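You operate a simulated robot arm through the tools that you are given. There is no shell and no other tool. Be economical: measure what you need, move in short steps, check, and stop when the job is done.

The job below is to be done with a simulated robot arm. You get a single attempt, and the scene is never put back.

Task
Shift the carton aside, brush the filings off the ledge, put the carton back and hang the brush up.
Fine: the carton waits next to the rag; the hand brush ends on the peg over its shadow. What is to be rubbed or washed off counts as gone when no trace of it is left.

It is judged by the outcome, as a careful person would: the job done as asked, and still so three seconds after it is handed in. It fails if anything else is knocked over, pushed out of place, dropped, spilled or broken.

Robot
A 7-joint arm with a two-finger parallel gripper, fixed in place. Base frame: the origin is at the foot of the arm, x ahead of it, y to its left, z up; the work surface is at about z = 0.98. Readings come in m, rad, newtons and seconds.
With the tool pointing down near the work surface it reaches from about 0.48 to 0.92 m from the base axis. Its first joint turns from -2.007 to 2.007 rad. Payload 3.91 kg.
Tool frame: the origin (TCP) lies between the finger pads and is the grasp point; the fingertips stand 0.03 m ahead of it; z points along the fingers, y is the line along which they close. Largest opening 0.11 m; finger width 0.02, thickness 0.01; the body of the gripper, 0.048 by 0.112 m, starts 0.055 m behind the TCP.
Orientation is told as [roll, pitch, yaw] about the base's x, y, z axes, in that order, counted from this pose: with the fingers straight down and closing along the base's y, the tool's x points along the base's -x, its y along +y and its z along -z.

Tools
- The arm moves only by the tool move_arm. Its argument "moves" is a list of rows, each a list of 3 entries, a list of its own where there are three numbers: the shift along the base's x, y, z in cm, then the turn, a rotation vector about the base's x, y, z in rad, then the gripper command, from -1 (shut) to 1 (fully open), values between in proportion. In form: [[[x, y, z], [ax, ay, az], hand], ...]. A call has 1 to 10 rows; each row shifts and turns the commanded pose from where the row before left it. A row lasts 0.2 s, in which the tool goes at most 0.05 m and 0.15 rad; a call with a longer step from one row to the next is refused whole, and so is a gripper value outside its range. A pose out of reach is approached as far as the arm can. The call stops where the force on the tool passes 50 N (or 10 N more than at its start, if that is more) or the arm is blocked; 0.2 s more then pass. Each finger travels about 0.153 m/s and halts on what it meets, pressing with about 39 N; the grip force reading is that of the motor and also rises with nothing between the fingers. The clock runs only during rows and for 0.2 s after the last one: add rows that do not move to give the fingers time. It gives the time, the measured TCP pose, the force on the tool (base axes), the opening and the grip force at its end, in the units of the frame above (readings bear some noise), with the torque about the TCP (base axes, N m) and any sound that the robot's microphone picked up.
- Cameras (640 x 400 px; columns grow to the right, rows downward): "scene" is fixed at [0.0517, -0.5013, 1.7326]; the picture's right is [0.35, -0.94, 0.00], its down [-0.40, -0.15, -0.90] and it looks along [0.85, 0.31, -0.43] (base axes); focal length 263 px, centre (320, 200). "wrist" rides on the gripper at [0.072, 0.017, -0.103] in the tool frame; the picture's right is [-0.23, 0.97, 0.00], its down [-0.76, -0.18, -0.62] and it looks along [-0.61, -0.14, 0.78] (tool axes); focal length 222 px, centre (320, 200). There is no depth. A picture from a camera that has moved, and an enlarged one, comes with that camera's place and axes in the base frame and with its lens.
- capture(camera): a new picture of that camera. No time passes.
- slide_trunk(by): slides the trunk up (or, below 0, down) by that many m; the arm rides with it, the base frame stays. It gives what a move gives, with no picture.
- zoom(camera, box): a new picture of the part [left, top, right, bottom] of that camera's present view, enlarged. No time passes.
- hand_in(): hands the job in; it is judged then, once.

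Work in short steps. Places have to be worked out from the pictures, the camera data and where the tool is seen: move nearer, look again, correct. Check each grasp and each placing, and mend what went wrong. You have 120 turns and 76 pictures in all, those below and enlarged ones among them. Open the gripper and draw the arm clear of the work before you hand the job in, unless the task says otherwise; then end with one line.

The tools are called after ">>>" as name(argument=value, ...) on one line, values as JSON. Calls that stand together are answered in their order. move_arm: Moves the arm, as the interface text tells. Its arguments: {"type":"object","properties":{"moves":{"type":"array"}},"required":["moves"]} The other tools are called the same way: slide_trunk (by) slides the trunk up or down; capture (camera) takes a picture; zoom (camera, box) takes an enlarged picture of a part of a camera's view; hand_in () hands the job in.

At the start:

```text
time_s: 0.0
tool_pos: [0.5559, -0.0082, 1.6016]
tcp_rot: [-0.001, 0.0, 0.0]
ft_force: [0.7, 0.8, -0.2]
torque: [0.01, -0.01, -0.02]
width: 0.11
grasp_force: 0.1
trunk travel left (down, up): [-0.9, 0.09]
```

scene: 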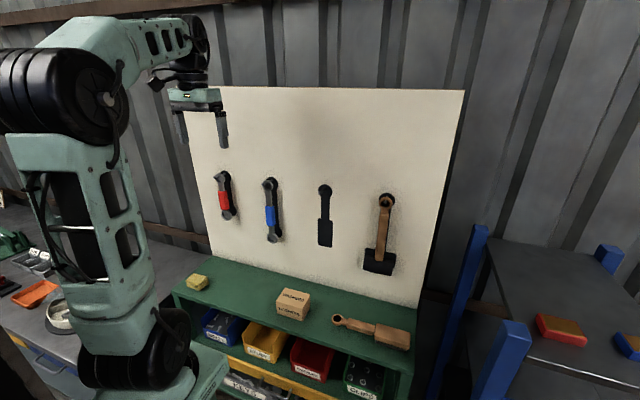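
wrist: 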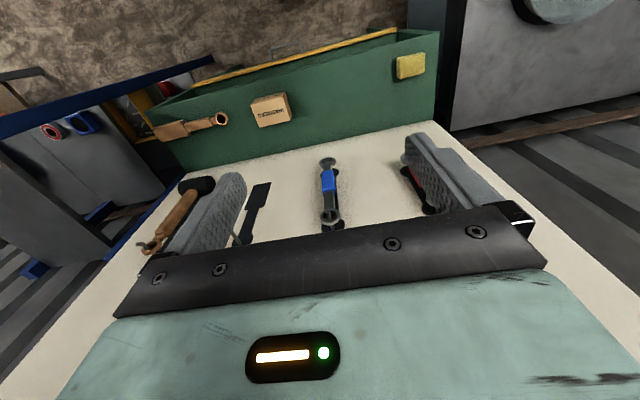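

I'll enlarge the ledge and the shadow board to find the carton, filings, brush, rag and peg.

>>> zoom(camera="scene", box=[160, 240, 430, 400])

>>> zoom(camera="scene", box=[260, 160, 420, 260])

>>> zoom(camera="scene", box=[260, 270, 420, 370])

```text
2.37 times, centred on (295, 320) of scene
camera zoom: at [0.0517, -0.5013, 1.7326], right [0.35, -0.94, 0.0], down [-0.4, -0.15, -0.9], along [0.85, 0.31, -0.43], focal length 623 px, centre (379, -84)
```

zoom: 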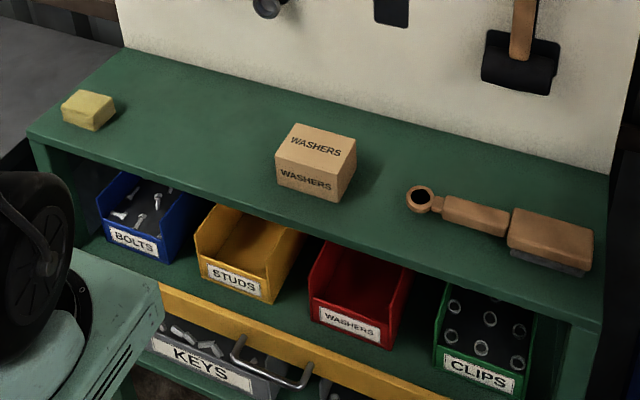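

```text
4.00 times, centred on (340, 210) of scene
camera zoom: at [0.0517, -0.5013, 1.7326], right [0.35, -0.94, 0.0], down [-0.4, -0.15, -0.9], along [0.85, 0.31, -0.43], focal length 1052 px, centre (240, 160)
```

zoom: 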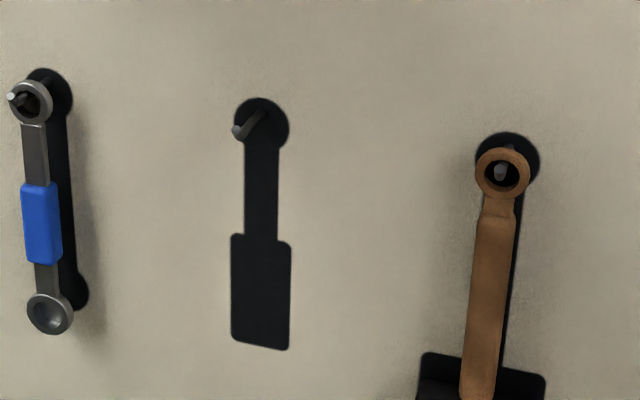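

```text
4.00 times, centred on (340, 320) of scene
camera zoom: at [0.0517, -0.5013, 1.7326], right [0.35, -0.94, 0.0], down [-0.4, -0.15, -0.9], along [0.85, 0.31, -0.43], focal length 1052 px, centre (240, -280)
```

zoom: 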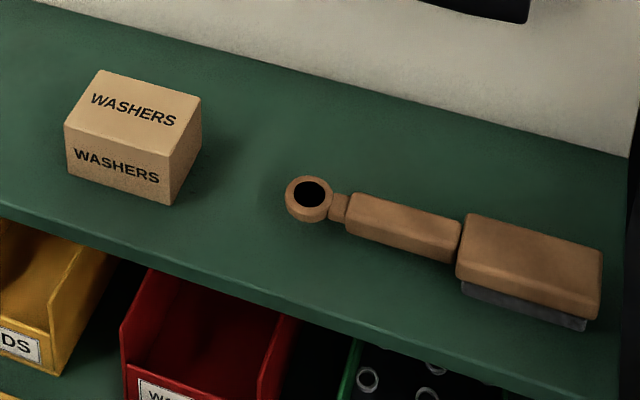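

The ledge is roughly x 0.57–0.80, y −0.59–0.30. The carton is near (0.66, −0.18), the brush lies along y at x≈0.64, and the peg is near (0.80→0.75, −0.247, 1.40). I'll start by moving the arm over the carton and lowering it, using the arm alone.

>>> move_arm(moves=[[[0, -3, -4], [0, 0, 0], 1], [[0, -3, -4], [0, 0, 0], 1], [[0, -3, -4], [0, 0, 0], 1], [[0, -3, -4], [0, 0, 0], 1], [[0, -3, -4], [0, 0, 0], 1], [[0, -3, -4], [0, 0, 0], 1]])

>>> capture(camera="wrist")

>>> capture(camera="scene")

```text
time_s: 1.4
tool_pos: [0.5569, -0.1857, 1.363]
tcp_rot: [-0.001, -0.001, 0.003]
ft_force: [-0.1, 0.5, -0.3]
torque: [-0.03, -0.04, -0.01]
width: 0.11
grasp_force: 0.0
trunk travel left (down, up): [-0.9, 0.09]
```

```text
70 pictures are left
camera wrist: at [0.4845, -0.1684, 1.4646], right [0.23, 0.97, 0.0], down [0.76, -0.18, 0.62], along [0.61, -0.14, -0.78], focal length 222 px, centre (320, 200)
```

wrist: 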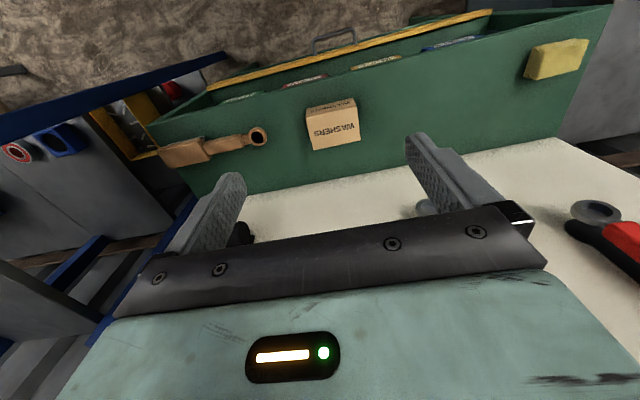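

```text
69 pictures are left
```

scene: 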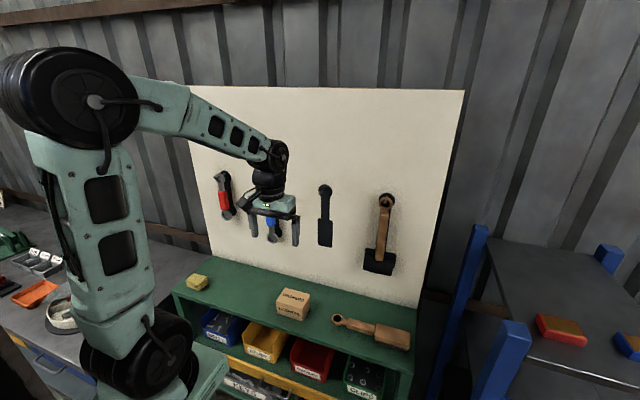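

The arm reaches well without the trunk. I'll go lower over the carton, a little toward the robot, for a closer look.

>>> move_arm(moves=[[[0, 0, -4], [0, 0, 0], 1], [[0, 0, -4], [0, 0, 0], 1], [[0, 0, -4], [0, 0, 0], 1], [[0, 0, -3], [0, 0, 0], 1]])

>>> capture(camera="wrist")

>>> zoom(camera="scene", box=[160, 240, 320, 340])

```text
time_s: 2.4
tool_pos: [0.5552, -0.1862, 1.2119]
tcp_rot: [-0.001, 0.0, 0.0]
ft_force: [-0.2, 0.2, -0.3]
torque: [-0.01, 0.0, 0.0]
width: 0.1098
grasp_force: 0.1
trunk travel left (down, up): [-0.9, 0.09]
```

```text
68 pictures are left
camera wrist: at [0.484, -0.1692, 1.3137], right [0.23, 0.97, 0.0], down [0.76, -0.18, 0.62], along [0.61, -0.14, -0.78], focal length 222 px, centre (320, 200)
```

wrist: 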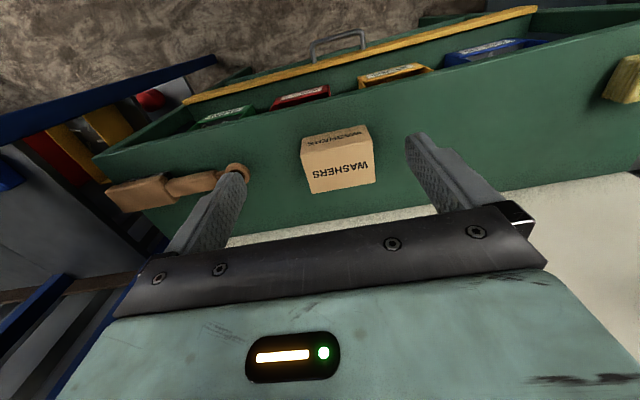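

```text
4.00 times, centred on (240, 290) of scene
camera zoom: at [0.0517, -0.5013, 1.7326], right [0.35, -0.94, 0.0], down [-0.4, -0.15, -0.9], along [0.85, 0.31, -0.43], focal length 1052 px, centre (640, -160)
```

zoom: 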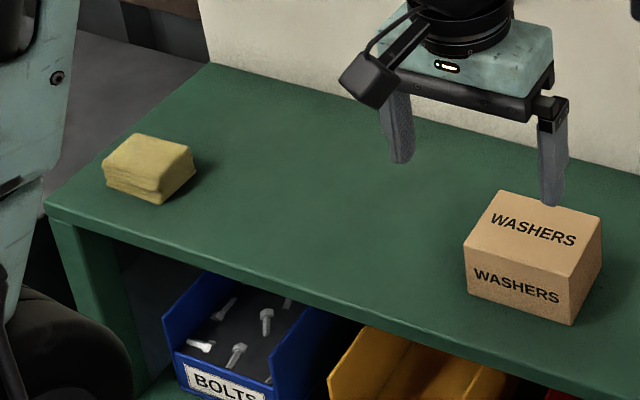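

The carton is about 7.5 cm deep in x and 10 cm wide in y, centred near (0.657, −0.181). I'll turn the hand by −90° so the fingers close along x and centre it above the carton.

>>> move_arm(moves=[[[1, 0, -1], [0, 0, -0.15], 1], [[1, 0, -1], [0, 0, -0.15], 1], [[1, 0, 0], [0, 0, -0.15], 1], [[1, 0, 0], [0, 0, -0.15], 1], [[1, 0, 0], [0, 0, -0.15], 1], [[1, 0, 0], [0, 0, -0.15], 1], [[1, 0, 0], [0, 0, -0.15], 1], [[1, 0, 0], [0, 0, -0.15], 1], [[1, 0.3, 0], [0, 0, -0.15], 1], [[1.1, 0.2, 0], [0, 0, -0.15], 1]])

>>> move_arm(moves=[[[0, 0, -1], [0, 0, -0.071], 1], [[0, 0, 0], [0, 0, 0], 1]])

>>> capture(camera="wrist")

>>> zoom(camera="scene", box=[220, 220, 380, 320])

```text
time_s: 4.6
tool_pos: [0.6568, -0.1851, 1.1923]
tcp_rot: [0.0, 0.0, -1.503]
ft_force: [-0.1, 0.4, 0.5]
torque: [0.03, 0.01, 0.03]
width: 0.11
grasp_force: 0.1
trunk travel left (down, up): [-0.9, 0.09]
```

```text
time_s: 5.2
tool_pos: [0.6566, -0.1832, 1.1832]
tcp_rot: [0.0, 0.0, -1.572]
ft_force: [0.2, 0.5, 0.0]
torque: [0.02, -0.01, -0.07]
width: 0.1102
grasp_force: 0.0
trunk travel left (down, up): [-0.9, 0.09]
```

```text
66 pictures are left
camera wrist: at [0.6741, -0.1111, 1.2835], right [0.97, -0.23, 0.0], down [-0.18, -0.76, 0.62], along [-0.14, -0.61, -0.78], focal length 222 px, centre (320, 200)
```

wrist: 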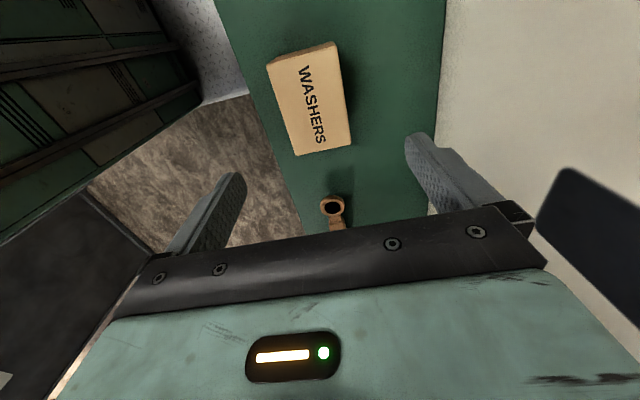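

```text
4.00 times, centred on (300, 270) of scene
camera zoom: at [0.0517, -0.5013, 1.7326], right [0.35, -0.94, 0.0], down [-0.4, -0.15, -0.9], along [0.85, 0.31, -0.43], focal length 1052 px, centre (400, -80)
```

zoom: 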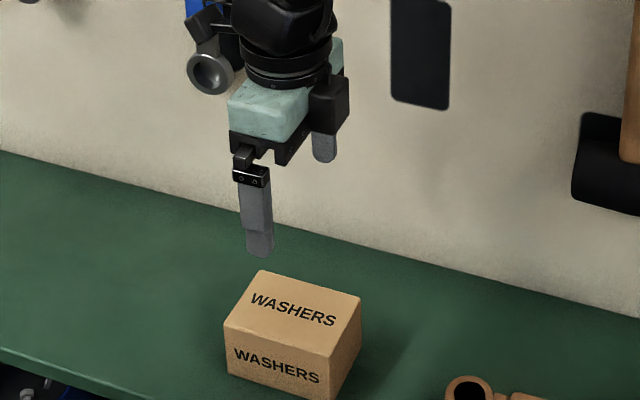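

The carton's top is about 6.6×10 cm, centred near (0.650, −0.178). I'll shift slightly, go down to z≈1.03 and close.

>>> move_arm(moves=[[[-0.7, 0.5, -3], [0, 0, 0], 1], [[0, 0, -4], [0, 0, 0], 1], [[0, 0, -4], [0, 0, 0], 1], [[0, 0, -2], [0, 0, 0], 1], [[0, 0, -2], [0, 0, 0], 1]])

>>> zoom(camera="scene", box=[220, 220, 380, 320])

```text
time_s: 6.4
tool_pos: [0.6492, -0.1772, 1.0315]
tcp_rot: [0.0, 0.001, -1.569]
ft_force: [-0.2, -0.4, 0.4]
torque: [0.02, 0.02, -0.01]
width: 0.1098
grasp_force: 0.1
trunk travel left (down, up): [-0.9, 0.09]
```

```text
4.00 times, centred on (300, 270) of scene
camera zoom: at [0.0517, -0.5013, 1.7326], right [0.35, -0.94, 0.0], down [-0.4, -0.15, -0.9], along [0.85, 0.31, -0.43], focal length 1052 px, centre (400, -80)
```

zoom: 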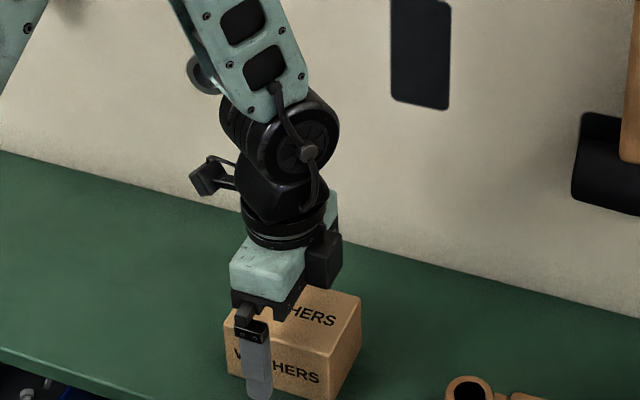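

Lined up well; closing on the carton.

>>> move_arm(moves=[[[0, 0, 0], [0, 0, 0], 0], [[0, 0, 0], [0, 0, 0], -0.3], [[0, 0, 0], [0, 0, 0], -0.3]])

>>> zoom(camera="scene", box=[220, 220, 380, 320])

```text
time_s: 7.2
tool_pos: [0.6498, -0.1767, 1.0309]
tcp_rot: [-0.002, -0.001, -1.571]
ft_force: [-0.4, 0.3, -0.4]
torque: [-0.02, 0.03, 0.01]
width: 0.07
grasp_force: 38.5
trunk travel left (down, up): [-0.9, 0.09]
```

```text
4.00 times, centred on (300, 270) of scene
camera zoom: at [0.0517, -0.5013, 1.7326], right [0.35, -0.94, 0.0], down [-0.4, -0.15, -0.9], along [0.85, 0.31, -0.43], focal length 1052 px, centre (400, -80)
```

zoom: 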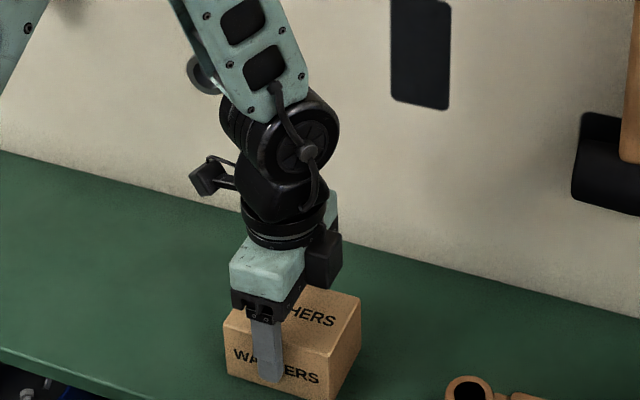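

Firm grip at 0.070 m. I'll lift and carry it to y≈0.115; the rag sits at y 0.19–0.265.

>>> move_arm(moves=[[[0, 0, 1.5], [0, 0, 0], -0.3], [[0, 0, 3], [0, 0, 0], -0.3], [[0, 4, 2], [0, 0, 0], -0.3], [[0, 4, 0], [0, 0, 0], -0.3], [[0, 4, 0], [0, 0, 0], -0.3], [[0, 4, 0], [0, 0, 0], -0.3], [[0, 4, 0], [0, 0, 0], -0.3], [[0, 4, 0], [0, 0, 0], -0.3], [[0, 4, 0], [0, 0, 0], -0.3], [[0, 1.2, 0], [0, 0, 0], -0.3]])

>>> capture(camera="scene")

>>> zoom(camera="scene", box=[240, 260, 360, 335])

```text
time_s: 9.4
tool_pos: [0.6483, 0.113, 1.0981]
tcp_rot: [-0.002, 0.002, -1.57]
ft_force: [0.4, 0.0, -6.1]
torque: [0.01, 0.03, 0.0]
width: 0.0699
grasp_force: 39.7
trunk travel left (down, up): [-0.9, 0.09]
```

```text
62 pictures are left
```

scene: 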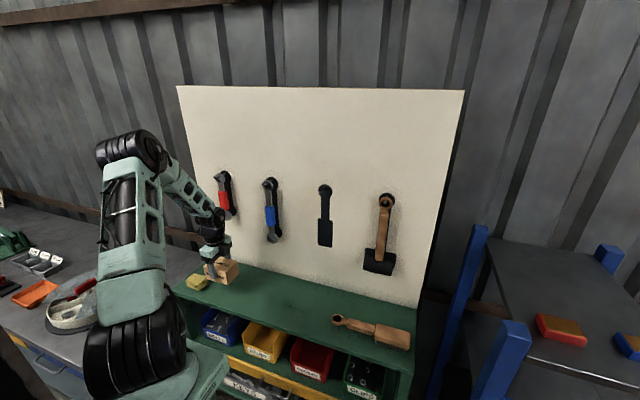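

```text
5.33 times, centred on (300, 298) of scene
camera zoom: at [0.0517, -0.5013, 1.7326], right [0.35, -0.94, 0.0], down [-0.4, -0.15, -0.9], along [0.85, 0.31, -0.43], focal length 1402 px, centre (427, -320)
```

zoom: 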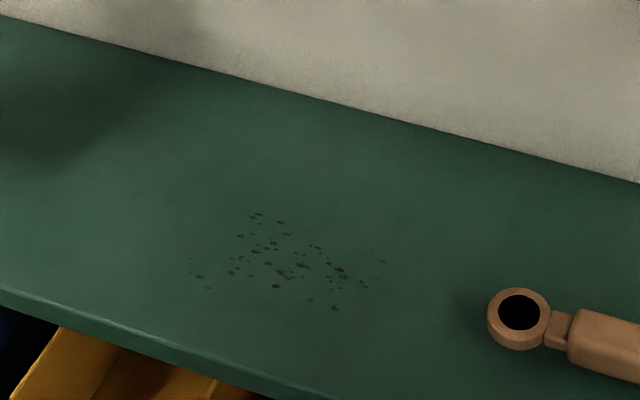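

Filings are visible where the carton stood, about x 0.615–0.70 and y −0.115 to −0.245. I'll set the carton down beside the rag.

>>> move_arm(moves=[[[0, 0, -3], [0, 0, 0], -0.3], [[0, 0, -2], [0, 0, 0], -0.3], [[0, 0, -1], [0, 0, 0], -0.3], [[0, 0, -0.6], [0, 0, 0], -0.3], [[0, 0, 0], [0, 0, 0], -0.3]])

>>> zoom(camera="scene", box=[160, 220, 288, 300])

```text
time_s: 10.6
tool_pos: [0.6482, 0.1133, 1.0313]
tcp_rot: [-0.001, -0.001, -1.572]
ft_force: [-0.9, -0.3, -1.6]
torque: [-0.14, 0.06, -0.03]
width: 0.0697
grasp_force: 39.6
trunk travel left (down, up): [-0.9, 0.09]
```

```text
5.00 times, centred on (224, 260) of scene
camera zoom: at [0.0517, -0.5013, 1.7326], right [0.35, -0.94, 0.0], down [-0.4, -0.15, -0.9], along [0.85, 0.31, -0.43], focal length 1314 px, centre (800, -100)
```

zoom: 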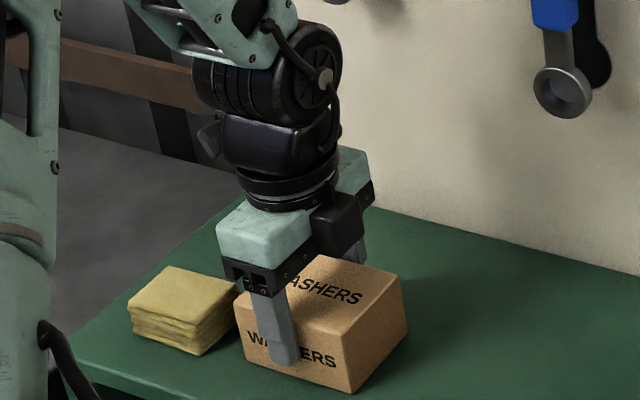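

It's resting (the load dropped from 6 N to 1.6 N) beside the rag with a gap. Releasing and rising.

>>> move_arm(moves=[[[0, 0, 0], [0, 0, 0], 0.3], [[0, 0, 0], [0, 0, 0], 0.8], [[0, 0, 3], [0, 0, 0], 0.8], [[0, 0, 4], [0, 0, 0], 0.8], [[0, 0, 4], [0, 0, 0], 0.8], [[0, -4.5, 2], [0, 0, 0], 0.5], [[0, -4.5, 0], [0, 0, 0], 0.5], [[0, -4.5, 0], [0, 0, 0], 0.5], [[0, -4.5, 0], [0, 0, 0], 0.5], [[0, -4.5, 0], [0, 0, 0], 0.5]])

>>> move_arm(moves=[[[0, -4.5, 0], [0, 0, 0], 0.5], [[0, -4.5, 0], [0, 0, 0], 0.5], [[0, -4.5, 0], [0, 0, 0], 0.5], [[0, -4.5, 0], [0, 0, 0], 0.5]])

>>> capture(camera="wrist")

>>> capture(camera="scene")

```text
time_s: 12.8
tool_pos: [0.6498, -0.1128, 1.1606]
tcp_rot: [0.0, 0.0, -1.568]
ft_force: [-0.1, 0.0, -0.3]
torque: [-0.04, 0.01, -0.02]
width: 0.0827
grasp_force: 0.1
trunk travel left (down, up): [-0.9, 0.09]
```

```text
time_s: 13.8
tool_pos: [0.6481, -0.291, 1.162]
tcp_rot: [0.0, -0.002, -1.57]
ft_force: [-0.5, 0.2, 0.0]
torque: [-0.02, 0.01, 0.02]
width: 0.0827
grasp_force: 0.1
trunk travel left (down, up): [-0.9, 0.09]
```

```text
59 pictures are left
camera wrist: at [0.666, -0.2176, 1.263], right [0.97, -0.23, 0.0], down [-0.18, -0.76, 0.62], along [-0.14, -0.61, -0.78], focal length 222 px, centre (320, 200)
```

wrist: 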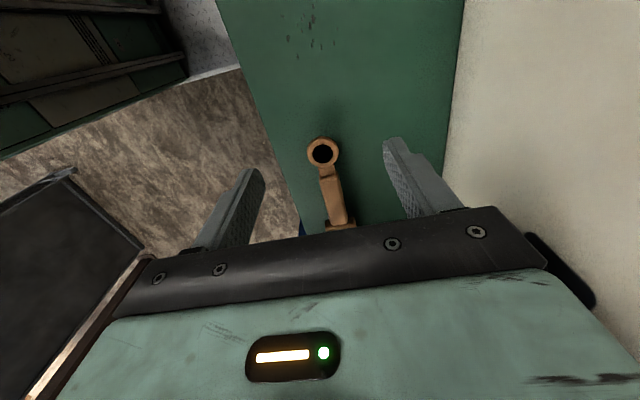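

```text
58 pictures are left
```

scene: 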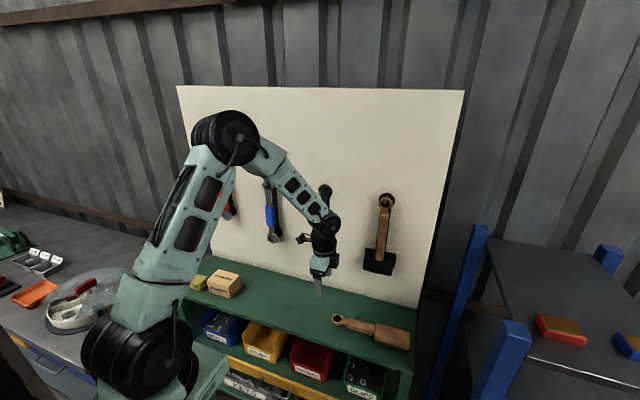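

The brush runs along y: ring ≈(0.64, −0.34), handle −0.38 to −0.467, head −0.47 to −0.572. I'll move above the handle and look again.

>>> move_arm(moves=[[[0, -4, 0], [0, 0, 0], 0.5], [[-0.3, -4, -2], [0, 0, 0], 0.5], [[-0.3, -4, -2], [0, 0, 0], 0.5], [[0, 0, 0], [0, 0, 0], 0.5]])

>>> capture(camera="wrist")

>>> zoom(camera="scene", box=[290, 270, 434, 360])

```text
time_s: 14.8
tool_pos: [0.6424, -0.4126, 1.1227]
tcp_rot: [0.0, -0.001, -1.572]
ft_force: [0.0, -0.2, 0.0]
torque: [0.02, 0.0, -0.02]
width: 0.0826
grasp_force: 0.0
trunk travel left (down, up): [-0.9, 0.09]
```

```text
57 pictures are left
camera wrist: at [0.6592, -0.3401, 1.2244], right [0.97, -0.23, 0.0], down [-0.18, -0.76, 0.62], along [-0.14, -0.61, -0.78], focal length 222 px, centre (320, 200)
```

wrist: 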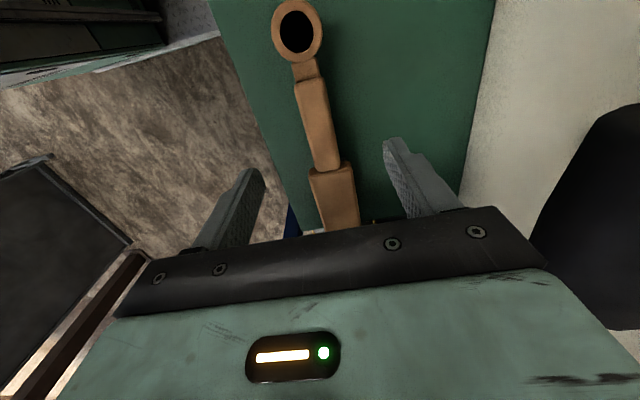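

```text
4.44 times, centred on (362, 315) of scene
camera zoom: at [0.0517, -0.5013, 1.7326], right [0.35, -0.94, 0.0], down [-0.4, -0.15, -0.9], along [0.85, 0.31, -0.43], focal length 1168 px, centre (133, -311)
```

zoom: 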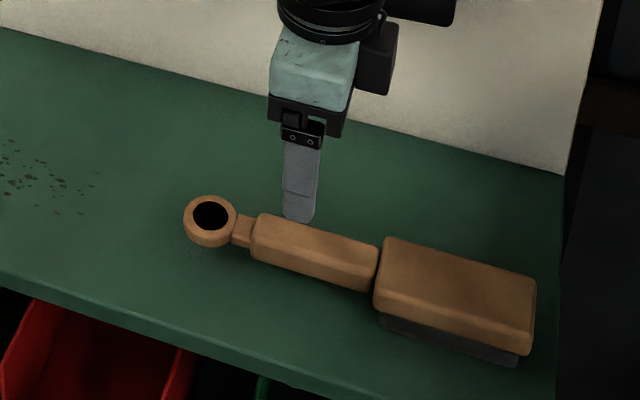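

The handle centre is about (0.640, −0.42), with its top near z≈1.02–1.03. I'll descend to TCP z 1.02 and check before closing.

>>> move_arm(moves=[[[-0.2, -0.6, -3], [0, 0, 0], 0.5], [[0, 0, -3], [0, 0, 0], 0.5], [[0, 0, -2.5], [0, 0, 0], 0.5], [[0, 0, -1.8], [0, 0, 0], 0.5], [[0, 0, 0], [0, 0, 0], 0.5]])

>>> zoom(camera="scene", box=[310, 280, 422, 350])

```text
time_s: 16.0
tool_pos: [0.6411, -0.4179, 1.0187]
tcp_rot: [-0.001, 0.0, -1.573]
ft_force: [0.0, 1.1, 0.6]
torque: [0.0, 0.02, 0.04]
width: 0.0825
grasp_force: 0.1
trunk travel left (down, up): [-0.9, 0.09]
```

```text
5.71 times, centred on (366, 315) of scene
camera zoom: at [0.0517, -0.5013, 1.7326], right [0.35, -0.94, 0.0], down [-0.4, -0.15, -0.9], along [0.85, 0.31, -0.43], focal length 1502 px, centre (57, -457)
```

zoom: 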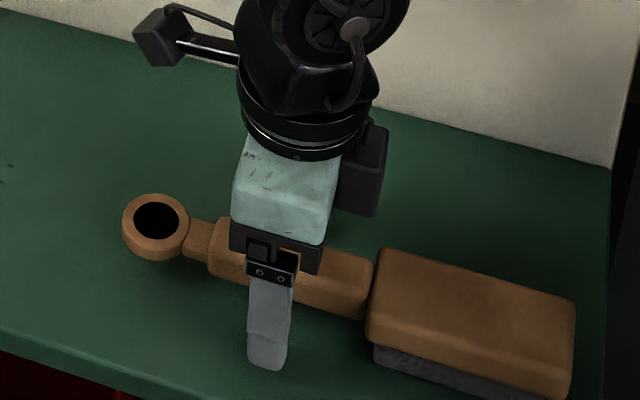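

Straddling the handle; closing on it.

>>> move_arm(moves=[[[0, 0, 0], [0, 0, 0], 0], [[0, 0, 0], [0, 0, 0], -0.6], [[0, 0, 0], [0, 0, 0], -1], [[0, 0, 0], [0, 0, 0], -1]])

>>> zoom(camera="scene", box=[310, 280, 422, 350])

```text
time_s: 17.0
tool_pos: [0.6419, -0.4168, 1.0194]
tcp_rot: [0.002, 0.0, -1.57]
ft_force: [0.0, 0.1, 0.9]
torque: [0.04, 0.0, -0.04]
width: 0.0276
grasp_force: 38.5
trunk travel left (down, up): [-0.9, 0.09]
```

```text
5.71 times, centred on (366, 315) of scene
camera zoom: at [0.0517, -0.5013, 1.7326], right [0.35, -0.94, 0.0], down [-0.4, -0.15, -0.9], along [0.85, 0.31, -0.43], focal length 1502 px, centre (57, -457)
```

zoom: 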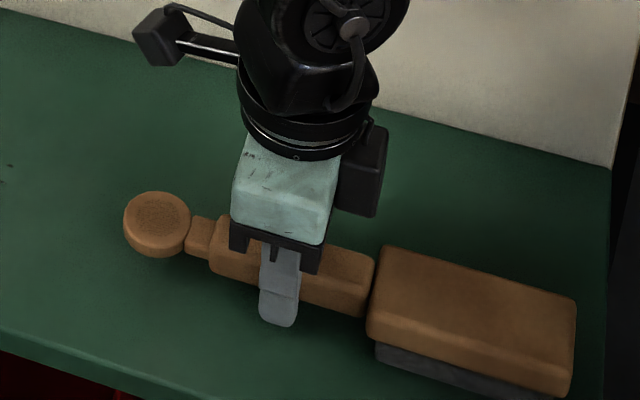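

Handle held (0.0276 m wide). I'll lift it and turn +90° so the head points to the board, giving a full-width sweep along y that clears the hanging wrench.

>>> move_arm(moves=[[[0, 0, 2], [0, 0, 0], -1], [[0, 0, 4], [0, 0, 0], -1], [[0, 2, 4], [0, 0, 0], -1], [[0, 3, 0], [0, 0, 0], -1], [[-0.8, 2, 0], [0, 0, 0.14], -1], [[-0.8, 3, 0], [0, 0, 0.15], -1], [[-0.8, 3, 0], [0, 0, 0.15], -1], [[-0.8, 3, 0], [0, 0, 0.15], -1], [[-0.8, 3, 0], [0, 0, 0.15], -1], [[-0.8, 3, 0], [0, 0, 0.15], -1]])

>>> move_arm(moves=[[[-0.8, 3, 0], [0, 0, 0.15], -1], [[-0.8, 3, 0], [0, 0, 0.15], -1], [[-0.8, 3, 0], [0, 0, 0.15], -1], [[-0.8, 3, 0], [0, 0, 0.15], -1], [[-0.5, 1, 0], [0, 0, 0.15], -1], [[0, 0, 0], [0, 0, 0.08], -1]])

>>> capture(camera="scene")

>>> capture(camera="wrist")

```text
time_s: 19.2
tool_pos: [0.5917, -0.197, 1.117]
tcp_rot: [0.001, 0.0, -0.681]
ft_force: [-0.3, 0.7, -1.5]
torque: [0.05, 0.06, 0.0]
width: 0.0276
grasp_force: 38.8
trunk travel left (down, up): [-0.9, 0.09]
```

```text
time_s: 20.6
tool_pos: [0.5563, -0.0671, 1.1184]
tcp_rot: [0.0, 0.0, 0.153]
ft_force: [0.6, -0.1, -1.3]
torque: [-0.02, 0.05, -0.01]
width: 0.0273
grasp_force: 38.8
trunk travel left (down, up): [-0.9, 0.09]
```

```text
53 pictures are left
```

scene: 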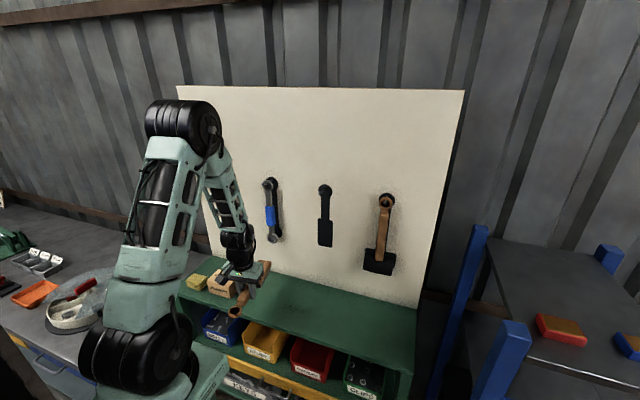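

```text
52 pictures are left
camera wrist: at [0.4824, -0.0602, 1.2202], right [0.08, 1.0, 0.0], down [0.78, -0.06, 0.62], along [0.62, -0.05, -0.78], focal length 222 px, centre (320, 200)
```

wrist: 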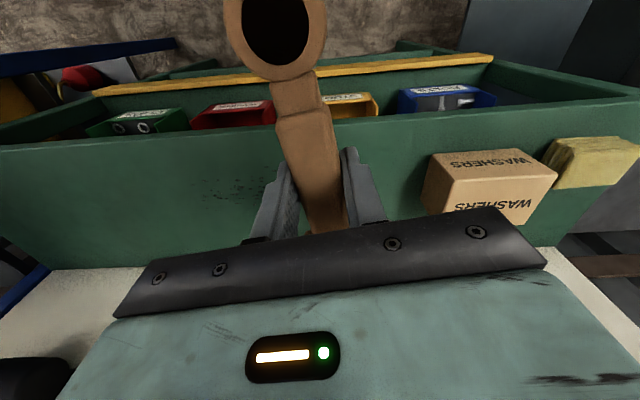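

I overshot to yaw 0.15; turning back, then checking how the brush sits in the fingers.

>>> move_arm(moves=[[[0, -0.5, 0], [0, 0, -0.1], -1], [[0, -0.5, 0], [0, 0, -0.053], -1], [[0, 0, -2], [0, 0, 0], -1], [[0, 0, 0], [0, 0, 0], -1]])

>>> zoom(camera="scene", box=[190, 240, 334, 330])

```text
time_s: 21.6
tool_pos: [0.5556, -0.0774, 1.097]
tcp_rot: [-0.001, 0.0, -0.004]
ft_force: [0.2, -0.1, -1.3]
torque: [0.01, 0.1, 0.02]
width: 0.0273
grasp_force: 39.2
trunk travel left (down, up): [-0.9, 0.09]
```

```text
4.44 times, centred on (262, 285) of scene
camera zoom: at [0.0517, -0.5013, 1.7326], right [0.35, -0.94, 0.0], down [-0.4, -0.15, -0.9], along [0.85, 0.31, -0.43], focal length 1168 px, centre (578, -178)
```

zoom: 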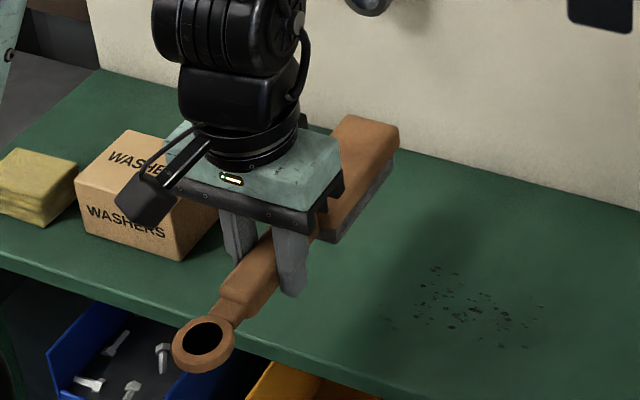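

The brush is level and straight with the head around x 0.61–0.71. I'll lower the bristles onto the ledge just left of the filings.

>>> move_arm(moves=[[[0, 0, -3], [0, 0, 0], -1], [[0, 0, -3], [0, 0, 0], -1], [[0, 0, -1], [0, 0, 0], -1], [[0, 0, -0.6], [0, 0, 0], -1], [[0, 0, -0.3], [0, 0, 0], -1]])

>>> zoom(camera="scene", box=[210, 240, 354, 330])

```text
time_s: 22.8
tool_pos: [0.5565, -0.0785, 1.0193]
tcp_rot: [0.0, -0.001, -0.004]
ft_force: [-0.2, 0.7, -2.0]
torque: [-0.02, 0.09, -0.01]
width: 0.0274
grasp_force: 39.1
trunk travel left (down, up): [-0.9, 0.09]
```

```text
4.44 times, centred on (282, 285) of scene
camera zoom: at [0.0517, -0.5013, 1.7326], right [0.35, -0.94, 0.0], down [-0.4, -0.15, -0.9], along [0.85, 0.31, -0.43], focal length 1168 px, centre (489, -178)
```

zoom: 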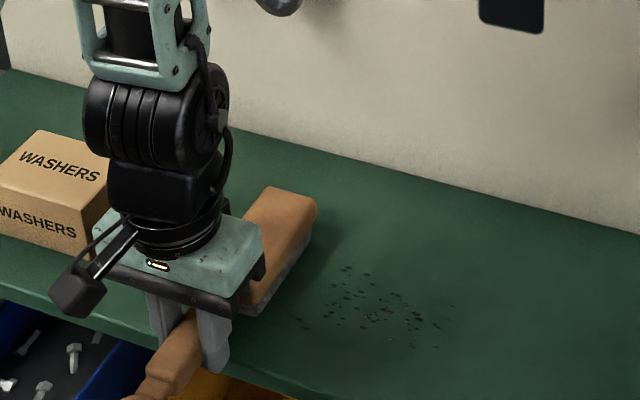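

Not yet bearing (Fz is still the brush's weight). Lowering in small steps until it touches.

>>> move_arm(moves=[[[0, 0, -0.2], [0, 0, 0], -1], [[0, 0, -0.1], [0, 0, 0], -1]])

>>> move_arm(moves=[[[0, 0, -0.15], [0, 0, 0], -1], [[0, 0, 0], [0, 0, 0], -1]])

```text
time_s: 23.4
tool_pos: [0.5548, -0.0786, 1.0172]
tcp_rot: [-0.001, -0.002, -0.002]
ft_force: [-7.2, 0.5, 22.9]
torque: [0.02, -0.95, 0.04]
width: 0.0279
grasp_force: 38.6
trunk travel left (down, up): [-0.9, 0.09]
```

```text
time_s: 24.0
tool_pos: [0.5559, -0.0773, 1.0148]
tcp_rot: [-0.001, 0.0, -0.007]
ft_force: [-7.5, -1.4, 22.3]
torque: [-0.02, -0.96, -0.03]
width: 0.0276
grasp_force: 38.8
trunk travel left (down, up): [-0.9, 0.09]
```

Contact at about 22 N is a bit firm. I'll ease up 1 mm and sweep slowly toward −y across the filings.

>>> move_arm(moves=[[[0, 0, 0.12], [0, 0, 0], -1], [[0, -1.5, 0], [0, 0, 0], -1], [[0, -2, 0], [0, 0, 0], -1], [[0, -2, 0], [0, 0, 0], -1]])

>>> zoom(camera="scene", box=[210, 240, 354, 330])

```text
time_s: 25.0
tool_pos: [0.5546, -0.1324, 1.0151]
tcp_rot: [0.0, -0.001, -0.005]
ft_force: [1.1, 0.2, -0.4]
torque: [-0.02, 0.09, 0.02]
width: 0.0277
grasp_force: 39.2
trunk travel left (down, up): [-0.9, 0.09]
```

```text
4.44 times, centred on (282, 285) of scene
camera zoom: at [0.0517, -0.5013, 1.7326], right [0.35, -0.94, 0.0], down [-0.4, -0.15, -0.9], along [0.85, 0.31, -0.43], focal length 1168 px, centre (489, -178)
```

zoom: 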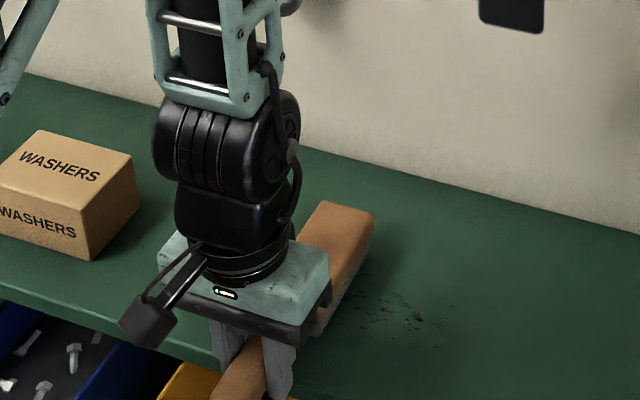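

Contact was lost after easing up. I'll lower a touch and continue the sweep.

>>> move_arm(moves=[[[0, 0, -0.12], [0, 0, 0], -1], [[0, 0, 0], [0, 0, 0], -1]])

>>> move_arm(moves=[[[0, -2, 0], [0, 0, 0], -1], [[0, -2, 0], [0, 0, 0], -1], [[0, -2, 0], [0, 0, 0], -1], [[0, -2, 0], [0, 0, 0], -1], [[0, -2, 0], [0, 0, 0], -1]])

>>> zoom(camera="scene", box=[230, 240, 374, 330])

```text
time_s: 25.6
tool_pos: [0.5548, -0.1334, 1.0144]
tcp_rot: [0.0, -0.002, -0.004]
ft_force: [-3.2, -0.1, 13.6]
torque: [0.0, -0.59, -0.03]
width: 0.0275
grasp_force: 39.0
trunk travel left (down, up): [-0.9, 0.09]
```

```text
time_s: 26.8
tool_pos: [0.5549, -0.2323, 1.0159]
tcp_rot: [-0.001, 0.0, -0.004]
ft_force: [0.0, 1.1, -1.3]
torque: [0.0, 0.05, -0.04]
width: 0.0274
grasp_force: 39.3
trunk travel left (down, up): [-0.9, 0.09]
```

```text
4.44 times, centred on (302, 285) of scene
camera zoom: at [0.0517, -0.5013, 1.7326], right [0.35, -0.94, 0.0], down [-0.4, -0.15, -0.9], along [0.85, 0.31, -0.43], focal length 1168 px, centre (400, -178)
```

zoom: 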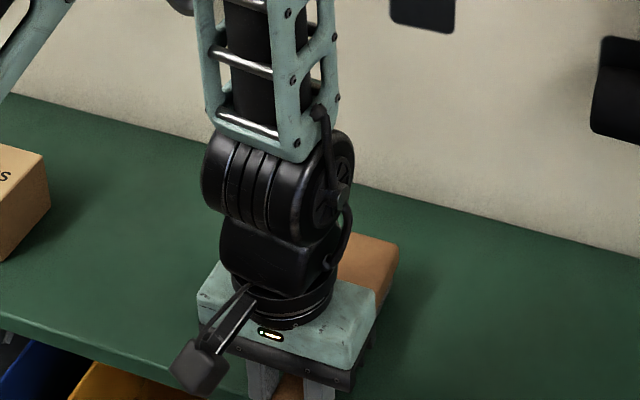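

I'll lift off and move right to see what remains on the ledge.

>>> move_arm(moves=[[[0, 0, 4], [0, 0, 0], -1], [[0, -4, 4], [0, 0, 0], -1], [[0, -4, 0], [0, 0, 0], -1], [[0, -4, 0], [0, 0, 0], -1], [[0, -4, 0], [0, 0, 0], -1]])

>>> zoom(camera="scene", box=[230, 250, 374, 340])

>>> zoom(camera="scene", box=[320, 250, 464, 340])

```text
refused: row 2 steps farther than a row can; nothing moved
```

```text
4.44 times, centred on (302, 295) of scene
camera zoom: at [0.0517, -0.5013, 1.7326], right [0.35, -0.94, 0.0], down [-0.4, -0.15, -0.9], along [0.85, 0.31, -0.43], focal length 1168 px, centre (400, -222)
```

zoom: 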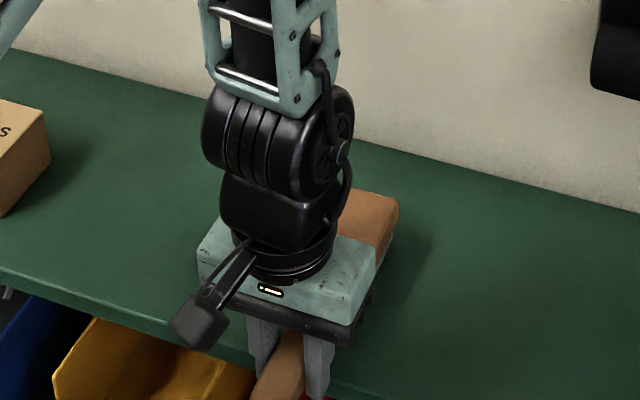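

```text
4.44 times, centred on (392, 295) of scene
camera zoom: at [0.0517, -0.5013, 1.7326], right [0.35, -0.94, 0.0], down [-0.4, -0.15, -0.9], along [0.85, 0.31, -0.43], focal length 1168 px, centre (0, -222)
```

zoom: 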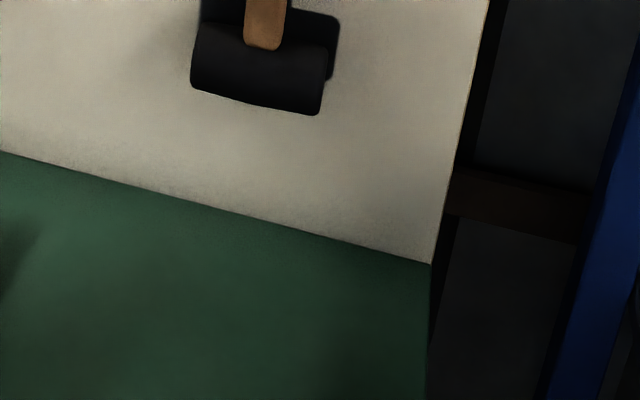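

Retrying with smaller steps.

>>> move_arm(moves=[[[0, 0, 4], [0, 0, 0], -1], [[0, -3, 3], [0, 0, 0], -1], [[0, -4, 0], [0, 0, 0], -1], [[0, -4, 0], [0, 0, 0], -1], [[0, -4, 0], [0, 0, 0], -1]])

>>> zoom(camera="scene", box=[240, 260, 352, 330])

>>> zoom(camera="scene", box=[300, 250, 444, 340])

```text
time_s: 28.0
tool_pos: [0.5567, -0.3835, 1.0867]
tcp_rot: [-0.001, 0.001, -0.003]
ft_force: [0.7, 0.7, -2.0]
torque: [-0.02, 0.08, 0.01]
width: 0.0274
grasp_force: 39.8
trunk travel left (down, up): [-0.9, 0.09]
```

```text
5.71 times, centred on (296, 295) of scene
camera zoom: at [0.0517, -0.5013, 1.7326], right [0.35, -0.94, 0.0], down [-0.4, -0.15, -0.9], along [0.85, 0.31, -0.43], focal length 1502 px, centre (457, -343)
```

zoom: 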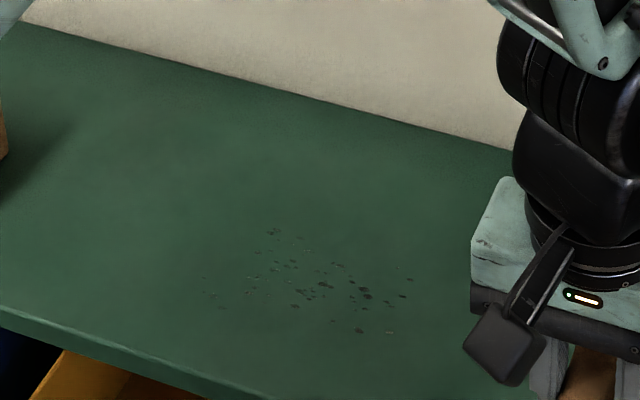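

```text
4.44 times, centred on (372, 295) of scene
camera zoom: at [0.0517, -0.5013, 1.7326], right [0.35, -0.94, 0.0], down [-0.4, -0.15, -0.9], along [0.85, 0.31, -0.43], focal length 1168 px, centre (89, -222)
```

zoom: 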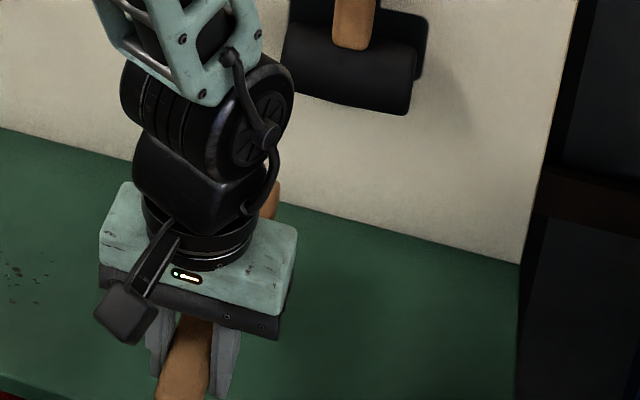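

The filings are rubbed off by contact: they've faded where I pressed but haven't gone. I'll go back and stroke to and fro with steadier light pressure.

>>> move_arm(moves=[[[0, 4, 0], [0, 0, 0], -1], [[0, 4, 0], [0, 0, 0], -1], [[0, 4, -2], [0, 0, 0], -1], [[0, 1.2, -3.5], [0, 0, 0], -1], [[0, 0, -1.5], [0, 0, 0], -1], [[0, 0, -0.15], [0, 0, 0], -1], [[0, 0, 0], [0, 0, 0], -1]])

>>> move_arm(moves=[[[0, 0, -0.1], [0, 0, 0], -1], [[0, 1.5, 0], [0, 0, 0], -1], [[0, 1.5, 0], [0, 0, 0], -1], [[0, 1.5, 0], [0, 0, 0], -1]])

```text
time_s: 29.6
tool_pos: [0.5557, -0.251, 1.0154]
tcp_rot: [-0.002, -0.003, -0.007]
ft_force: [-2.8, -2.2, 14.2]
torque: [-0.01, -0.66, -0.1]
width: 0.0275
grasp_force: 39.1
trunk travel left (down, up): [-0.9, 0.09]
```

```text
time_s: 30.6
tool_pos: [0.5562, -0.2042, 1.0129]
tcp_rot: [0.0, 0.0, -0.002]
ft_force: [-0.2, -4.7, 16.6]
torque: [-0.16, -0.93, -0.33]
width: 0.0277
grasp_force: 38.9
trunk travel left (down, up): [-0.9, 0.09]
```

Contact is steady (≈17 N); continuing the stroke left and then back.

>>> move_arm(moves=[[[0, 1.5, 0], [0, 0, 0], -1], [[0, 1.5, 0], [0, 0, 0], -1], [[0, 1.5, 0], [0, 0, 0], -1], [[0, 1.5, 0], [0, 0, 0], -1], [[0, 1.5, 0], [0, 0, 0], -1], [[0, 1.5, 0], [0, 0, 0], -1], [[0, 1.5, 0], [0, 0, 0], -1], [[0, 1, 0], [0, 0, 0], -1]])

>>> zoom(camera="scene", box=[240, 260, 352, 330])

```text
time_s: 32.4
tool_pos: [0.5574, -0.0912, 1.0129]
tcp_rot: [0.0, -0.001, -0.003]
ft_force: [0.6, -4.6, 15.3]
torque: [-0.1, -0.91, -0.21]
width: 0.0278
grasp_force: 39.4
trunk travel left (down, up): [-0.9, 0.09]
```

```text
5.71 times, centred on (296, 295) of scene
camera zoom: at [0.0517, -0.5013, 1.7326], right [0.35, -0.94, 0.0], down [-0.4, -0.15, -0.9], along [0.85, 0.31, -0.43], focal length 1502 px, centre (457, -343)
```

zoom: 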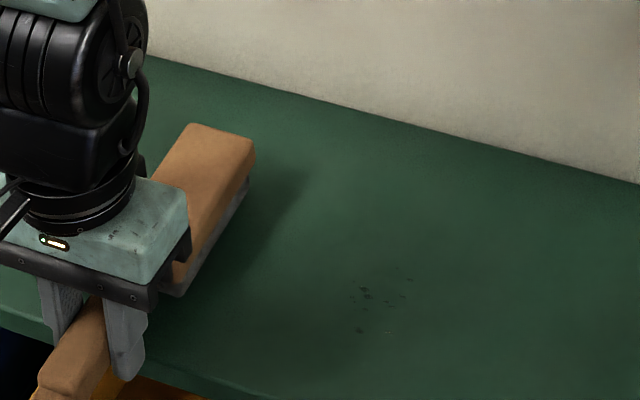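

Nearly all gone; only a few marks remain at the right. Stroking back past them.

>>> move_arm(moves=[[[0, -1.5, -0.05], [0, 0, 0], -1], [[0, -1.5, 0], [0, 0, 0], -1], [[0, -1.5, 0], [0, 0, 0], -1], [[0, -1.5, 0], [0, 0, 0], -1], [[0, -1.5, 0], [0, 0, 0], -1], [[0, -1.5, 0], [0, 0, 0], -1], [[0, -1.5, 0], [0, 0, 0], -1], [[0, -1.5, 0], [0, 0, 0], -1], [[0, -1.5, 0], [0, 0, 0], -1], [[0, -1.5, 0], [0, 0, 0], -1]])

>>> move_arm(moves=[[[0, -1.5, 0], [0, 0, 0], -1], [[0, -1.5, 0], [0, 0, 0], -1], [[0, -1.5, 0], [0, 0, 0], -1], [[0, 1.5, 0], [0, 0, 0], -1], [[0, 1.5, 0], [0, 0, 0], -1], [[0, 1.5, 0], [0, 0, 0], -1], [[0, -1.5, 0], [0, 0, 0], -1], [[0, -1.5, 0], [0, 0, 0], -1], [[0, -1.5, 0], [0, 0, 0], -1], [[0, -1.5, 0], [0, 0, 0], -1]])

>>> zoom(camera="scene", box=[240, 260, 352, 330])

```text
time_s: 34.6
tool_pos: [0.5562, -0.2397, 1.0125]
tcp_rot: [-0.003, 0.0, -0.005]
ft_force: [-0.3, 2.9, 10.7]
torque: [0.02, -0.57, 0.12]
width: 0.0279
grasp_force: 39.3
trunk travel left (down, up): [-0.9, 0.09]
```

```text
time_s: 36.8
tool_pos: [0.5573, -0.2997, 1.0122]
tcp_rot: [0.001, -0.001, -0.002]
ft_force: [0.8, -0.1, -1.3]
torque: [-0.02, 0.11, 0.01]
width: 0.0277
grasp_force: 39.0
trunk travel left (down, up): [-0.9, 0.09]
```

```text
5.71 times, centred on (296, 295) of scene
camera zoom: at [0.0517, -0.5013, 1.7326], right [0.35, -0.94, 0.0], down [-0.4, -0.15, -0.9], along [0.85, 0.31, -0.43], focal length 1502 px, centre (457, -343)
```

zoom: 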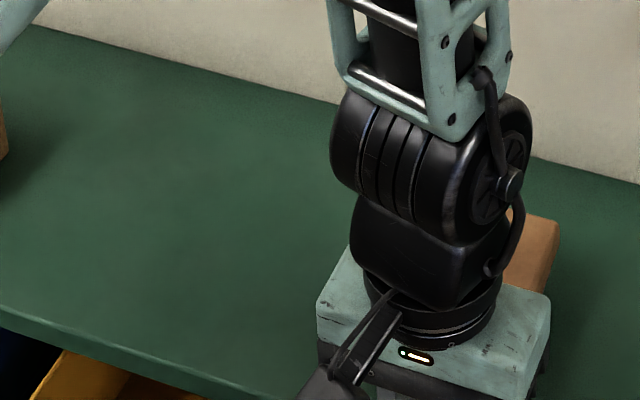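

The left area looks clean. I'll lift off and move right to check the whole patch closely.

>>> move_arm(moves=[[[0, 0, 3], [0, 0, 0], -1], [[0, -3, 3], [0, 0, 0], -1], [[0, -4, 0], [0, 0, 0], -1], [[0, -4, 0], [0, 0, 0], -1]])

>>> zoom(camera="scene", box=[265, 275, 345, 325])

>>> zoom(camera="scene", box=[310, 260, 454, 350])

```text
time_s: 37.8
tool_pos: [0.5553, -0.4099, 1.0708]
tcp_rot: [0.001, -0.001, -0.003]
ft_force: [0.4, -0.7, -1.5]
torque: [-0.01, 0.12, 0.02]
width: 0.0273
grasp_force: 38.9
trunk travel left (down, up): [-0.9, 0.09]
```

```text
8.00 times, centred on (305, 300) of scene
camera zoom: at [0.0517, -0.5013, 1.7326], right [0.35, -0.94, 0.0], down [-0.4, -0.15, -0.9], along [0.85, 0.31, -0.43], focal length 2103 px, centre (440, -600)
```

zoom: 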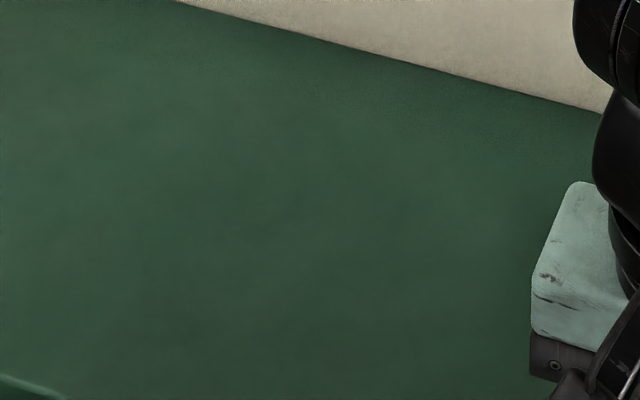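

```text
4.44 times, centred on (382, 305) of scene
camera zoom: at [0.0517, -0.5013, 1.7326], right [0.35, -0.94, 0.0], down [-0.4, -0.15, -0.9], along [0.85, 0.31, -0.43], focal length 1168 px, centre (44, -267)
```

zoom: 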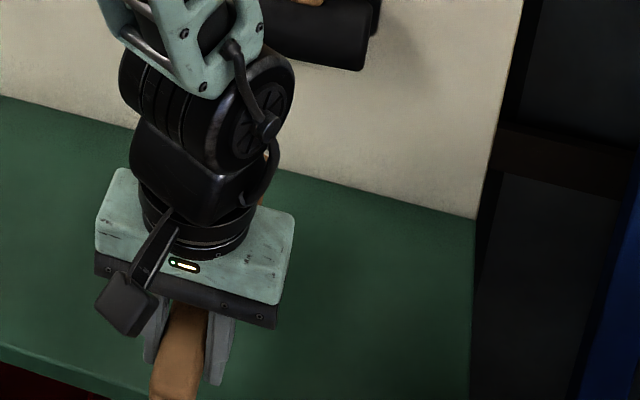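

The ledge looks clean. To be safe I'll make one more light to-and-fro pass over the whole patch, offset slightly each way.

>>> move_arm(moves=[[[1, 4, 0], [0, 0, 0], -1], [[0, 4, 0], [0, 0, 0], -1], [[0, 4, -2], [0, 0, 0], -1], [[0, 2, -3], [0, 0, 0], -1], [[0, 0, -1.1], [0, 0, 0], -1], [[0, 0, -0.1], [0, 0, 0], -1], [[0, 0, 0], [0, 0, 0], -1]])

```text
time_s: 39.4
tool_pos: [0.5657, -0.2729, 1.0097]
tcp_rot: [0.0, -0.001, -0.006]
ft_force: [-5.2, -3.8, 27.8]
torque: [0.19, -0.9, -0.22]
width: 0.0278
grasp_force: 38.6
trunk travel left (down, up): [-0.9, 0.09]
```

The fingertips are about at the ledge surface now. I'll raise the hand 3.5 mm and tip it slightly so the head presses instead, then stroke.

>>> move_arm(moves=[[[0, 0, 0.35], [0, 0, 0], -1], [[0, 0, 0], [0, 0.03, 0], -1], [[0, 0, 0], [0, 0, 0], -1]])

```text
time_s: 40.2
tool_pos: [0.5657, -0.2715, 1.0127]
tcp_rot: [0.0, 0.033, -0.003]
ft_force: [-0.9, 0.0, -1.5]
torque: [0.03, 0.05, 0.02]
width: 0.0274
grasp_force: 38.7
trunk travel left (down, up): [-0.9, 0.09]
```

>>> move_arm(moves=[[[0, 0, 0], [0, 0.02, 0], -1], [[0, 0, 0], [0, 0, 0], -1]])

```text
time_s: 40.8
tool_pos: [0.5657, -0.2702, 1.0129]
tcp_rot: [0.0, 0.049, -0.004]
ft_force: [0.5, 0.1, 5.0]
torque: [-0.01, -0.3, 0.02]
width: 0.0277
grasp_force: 39.0
trunk travel left (down, up): [-0.9, 0.09]
```

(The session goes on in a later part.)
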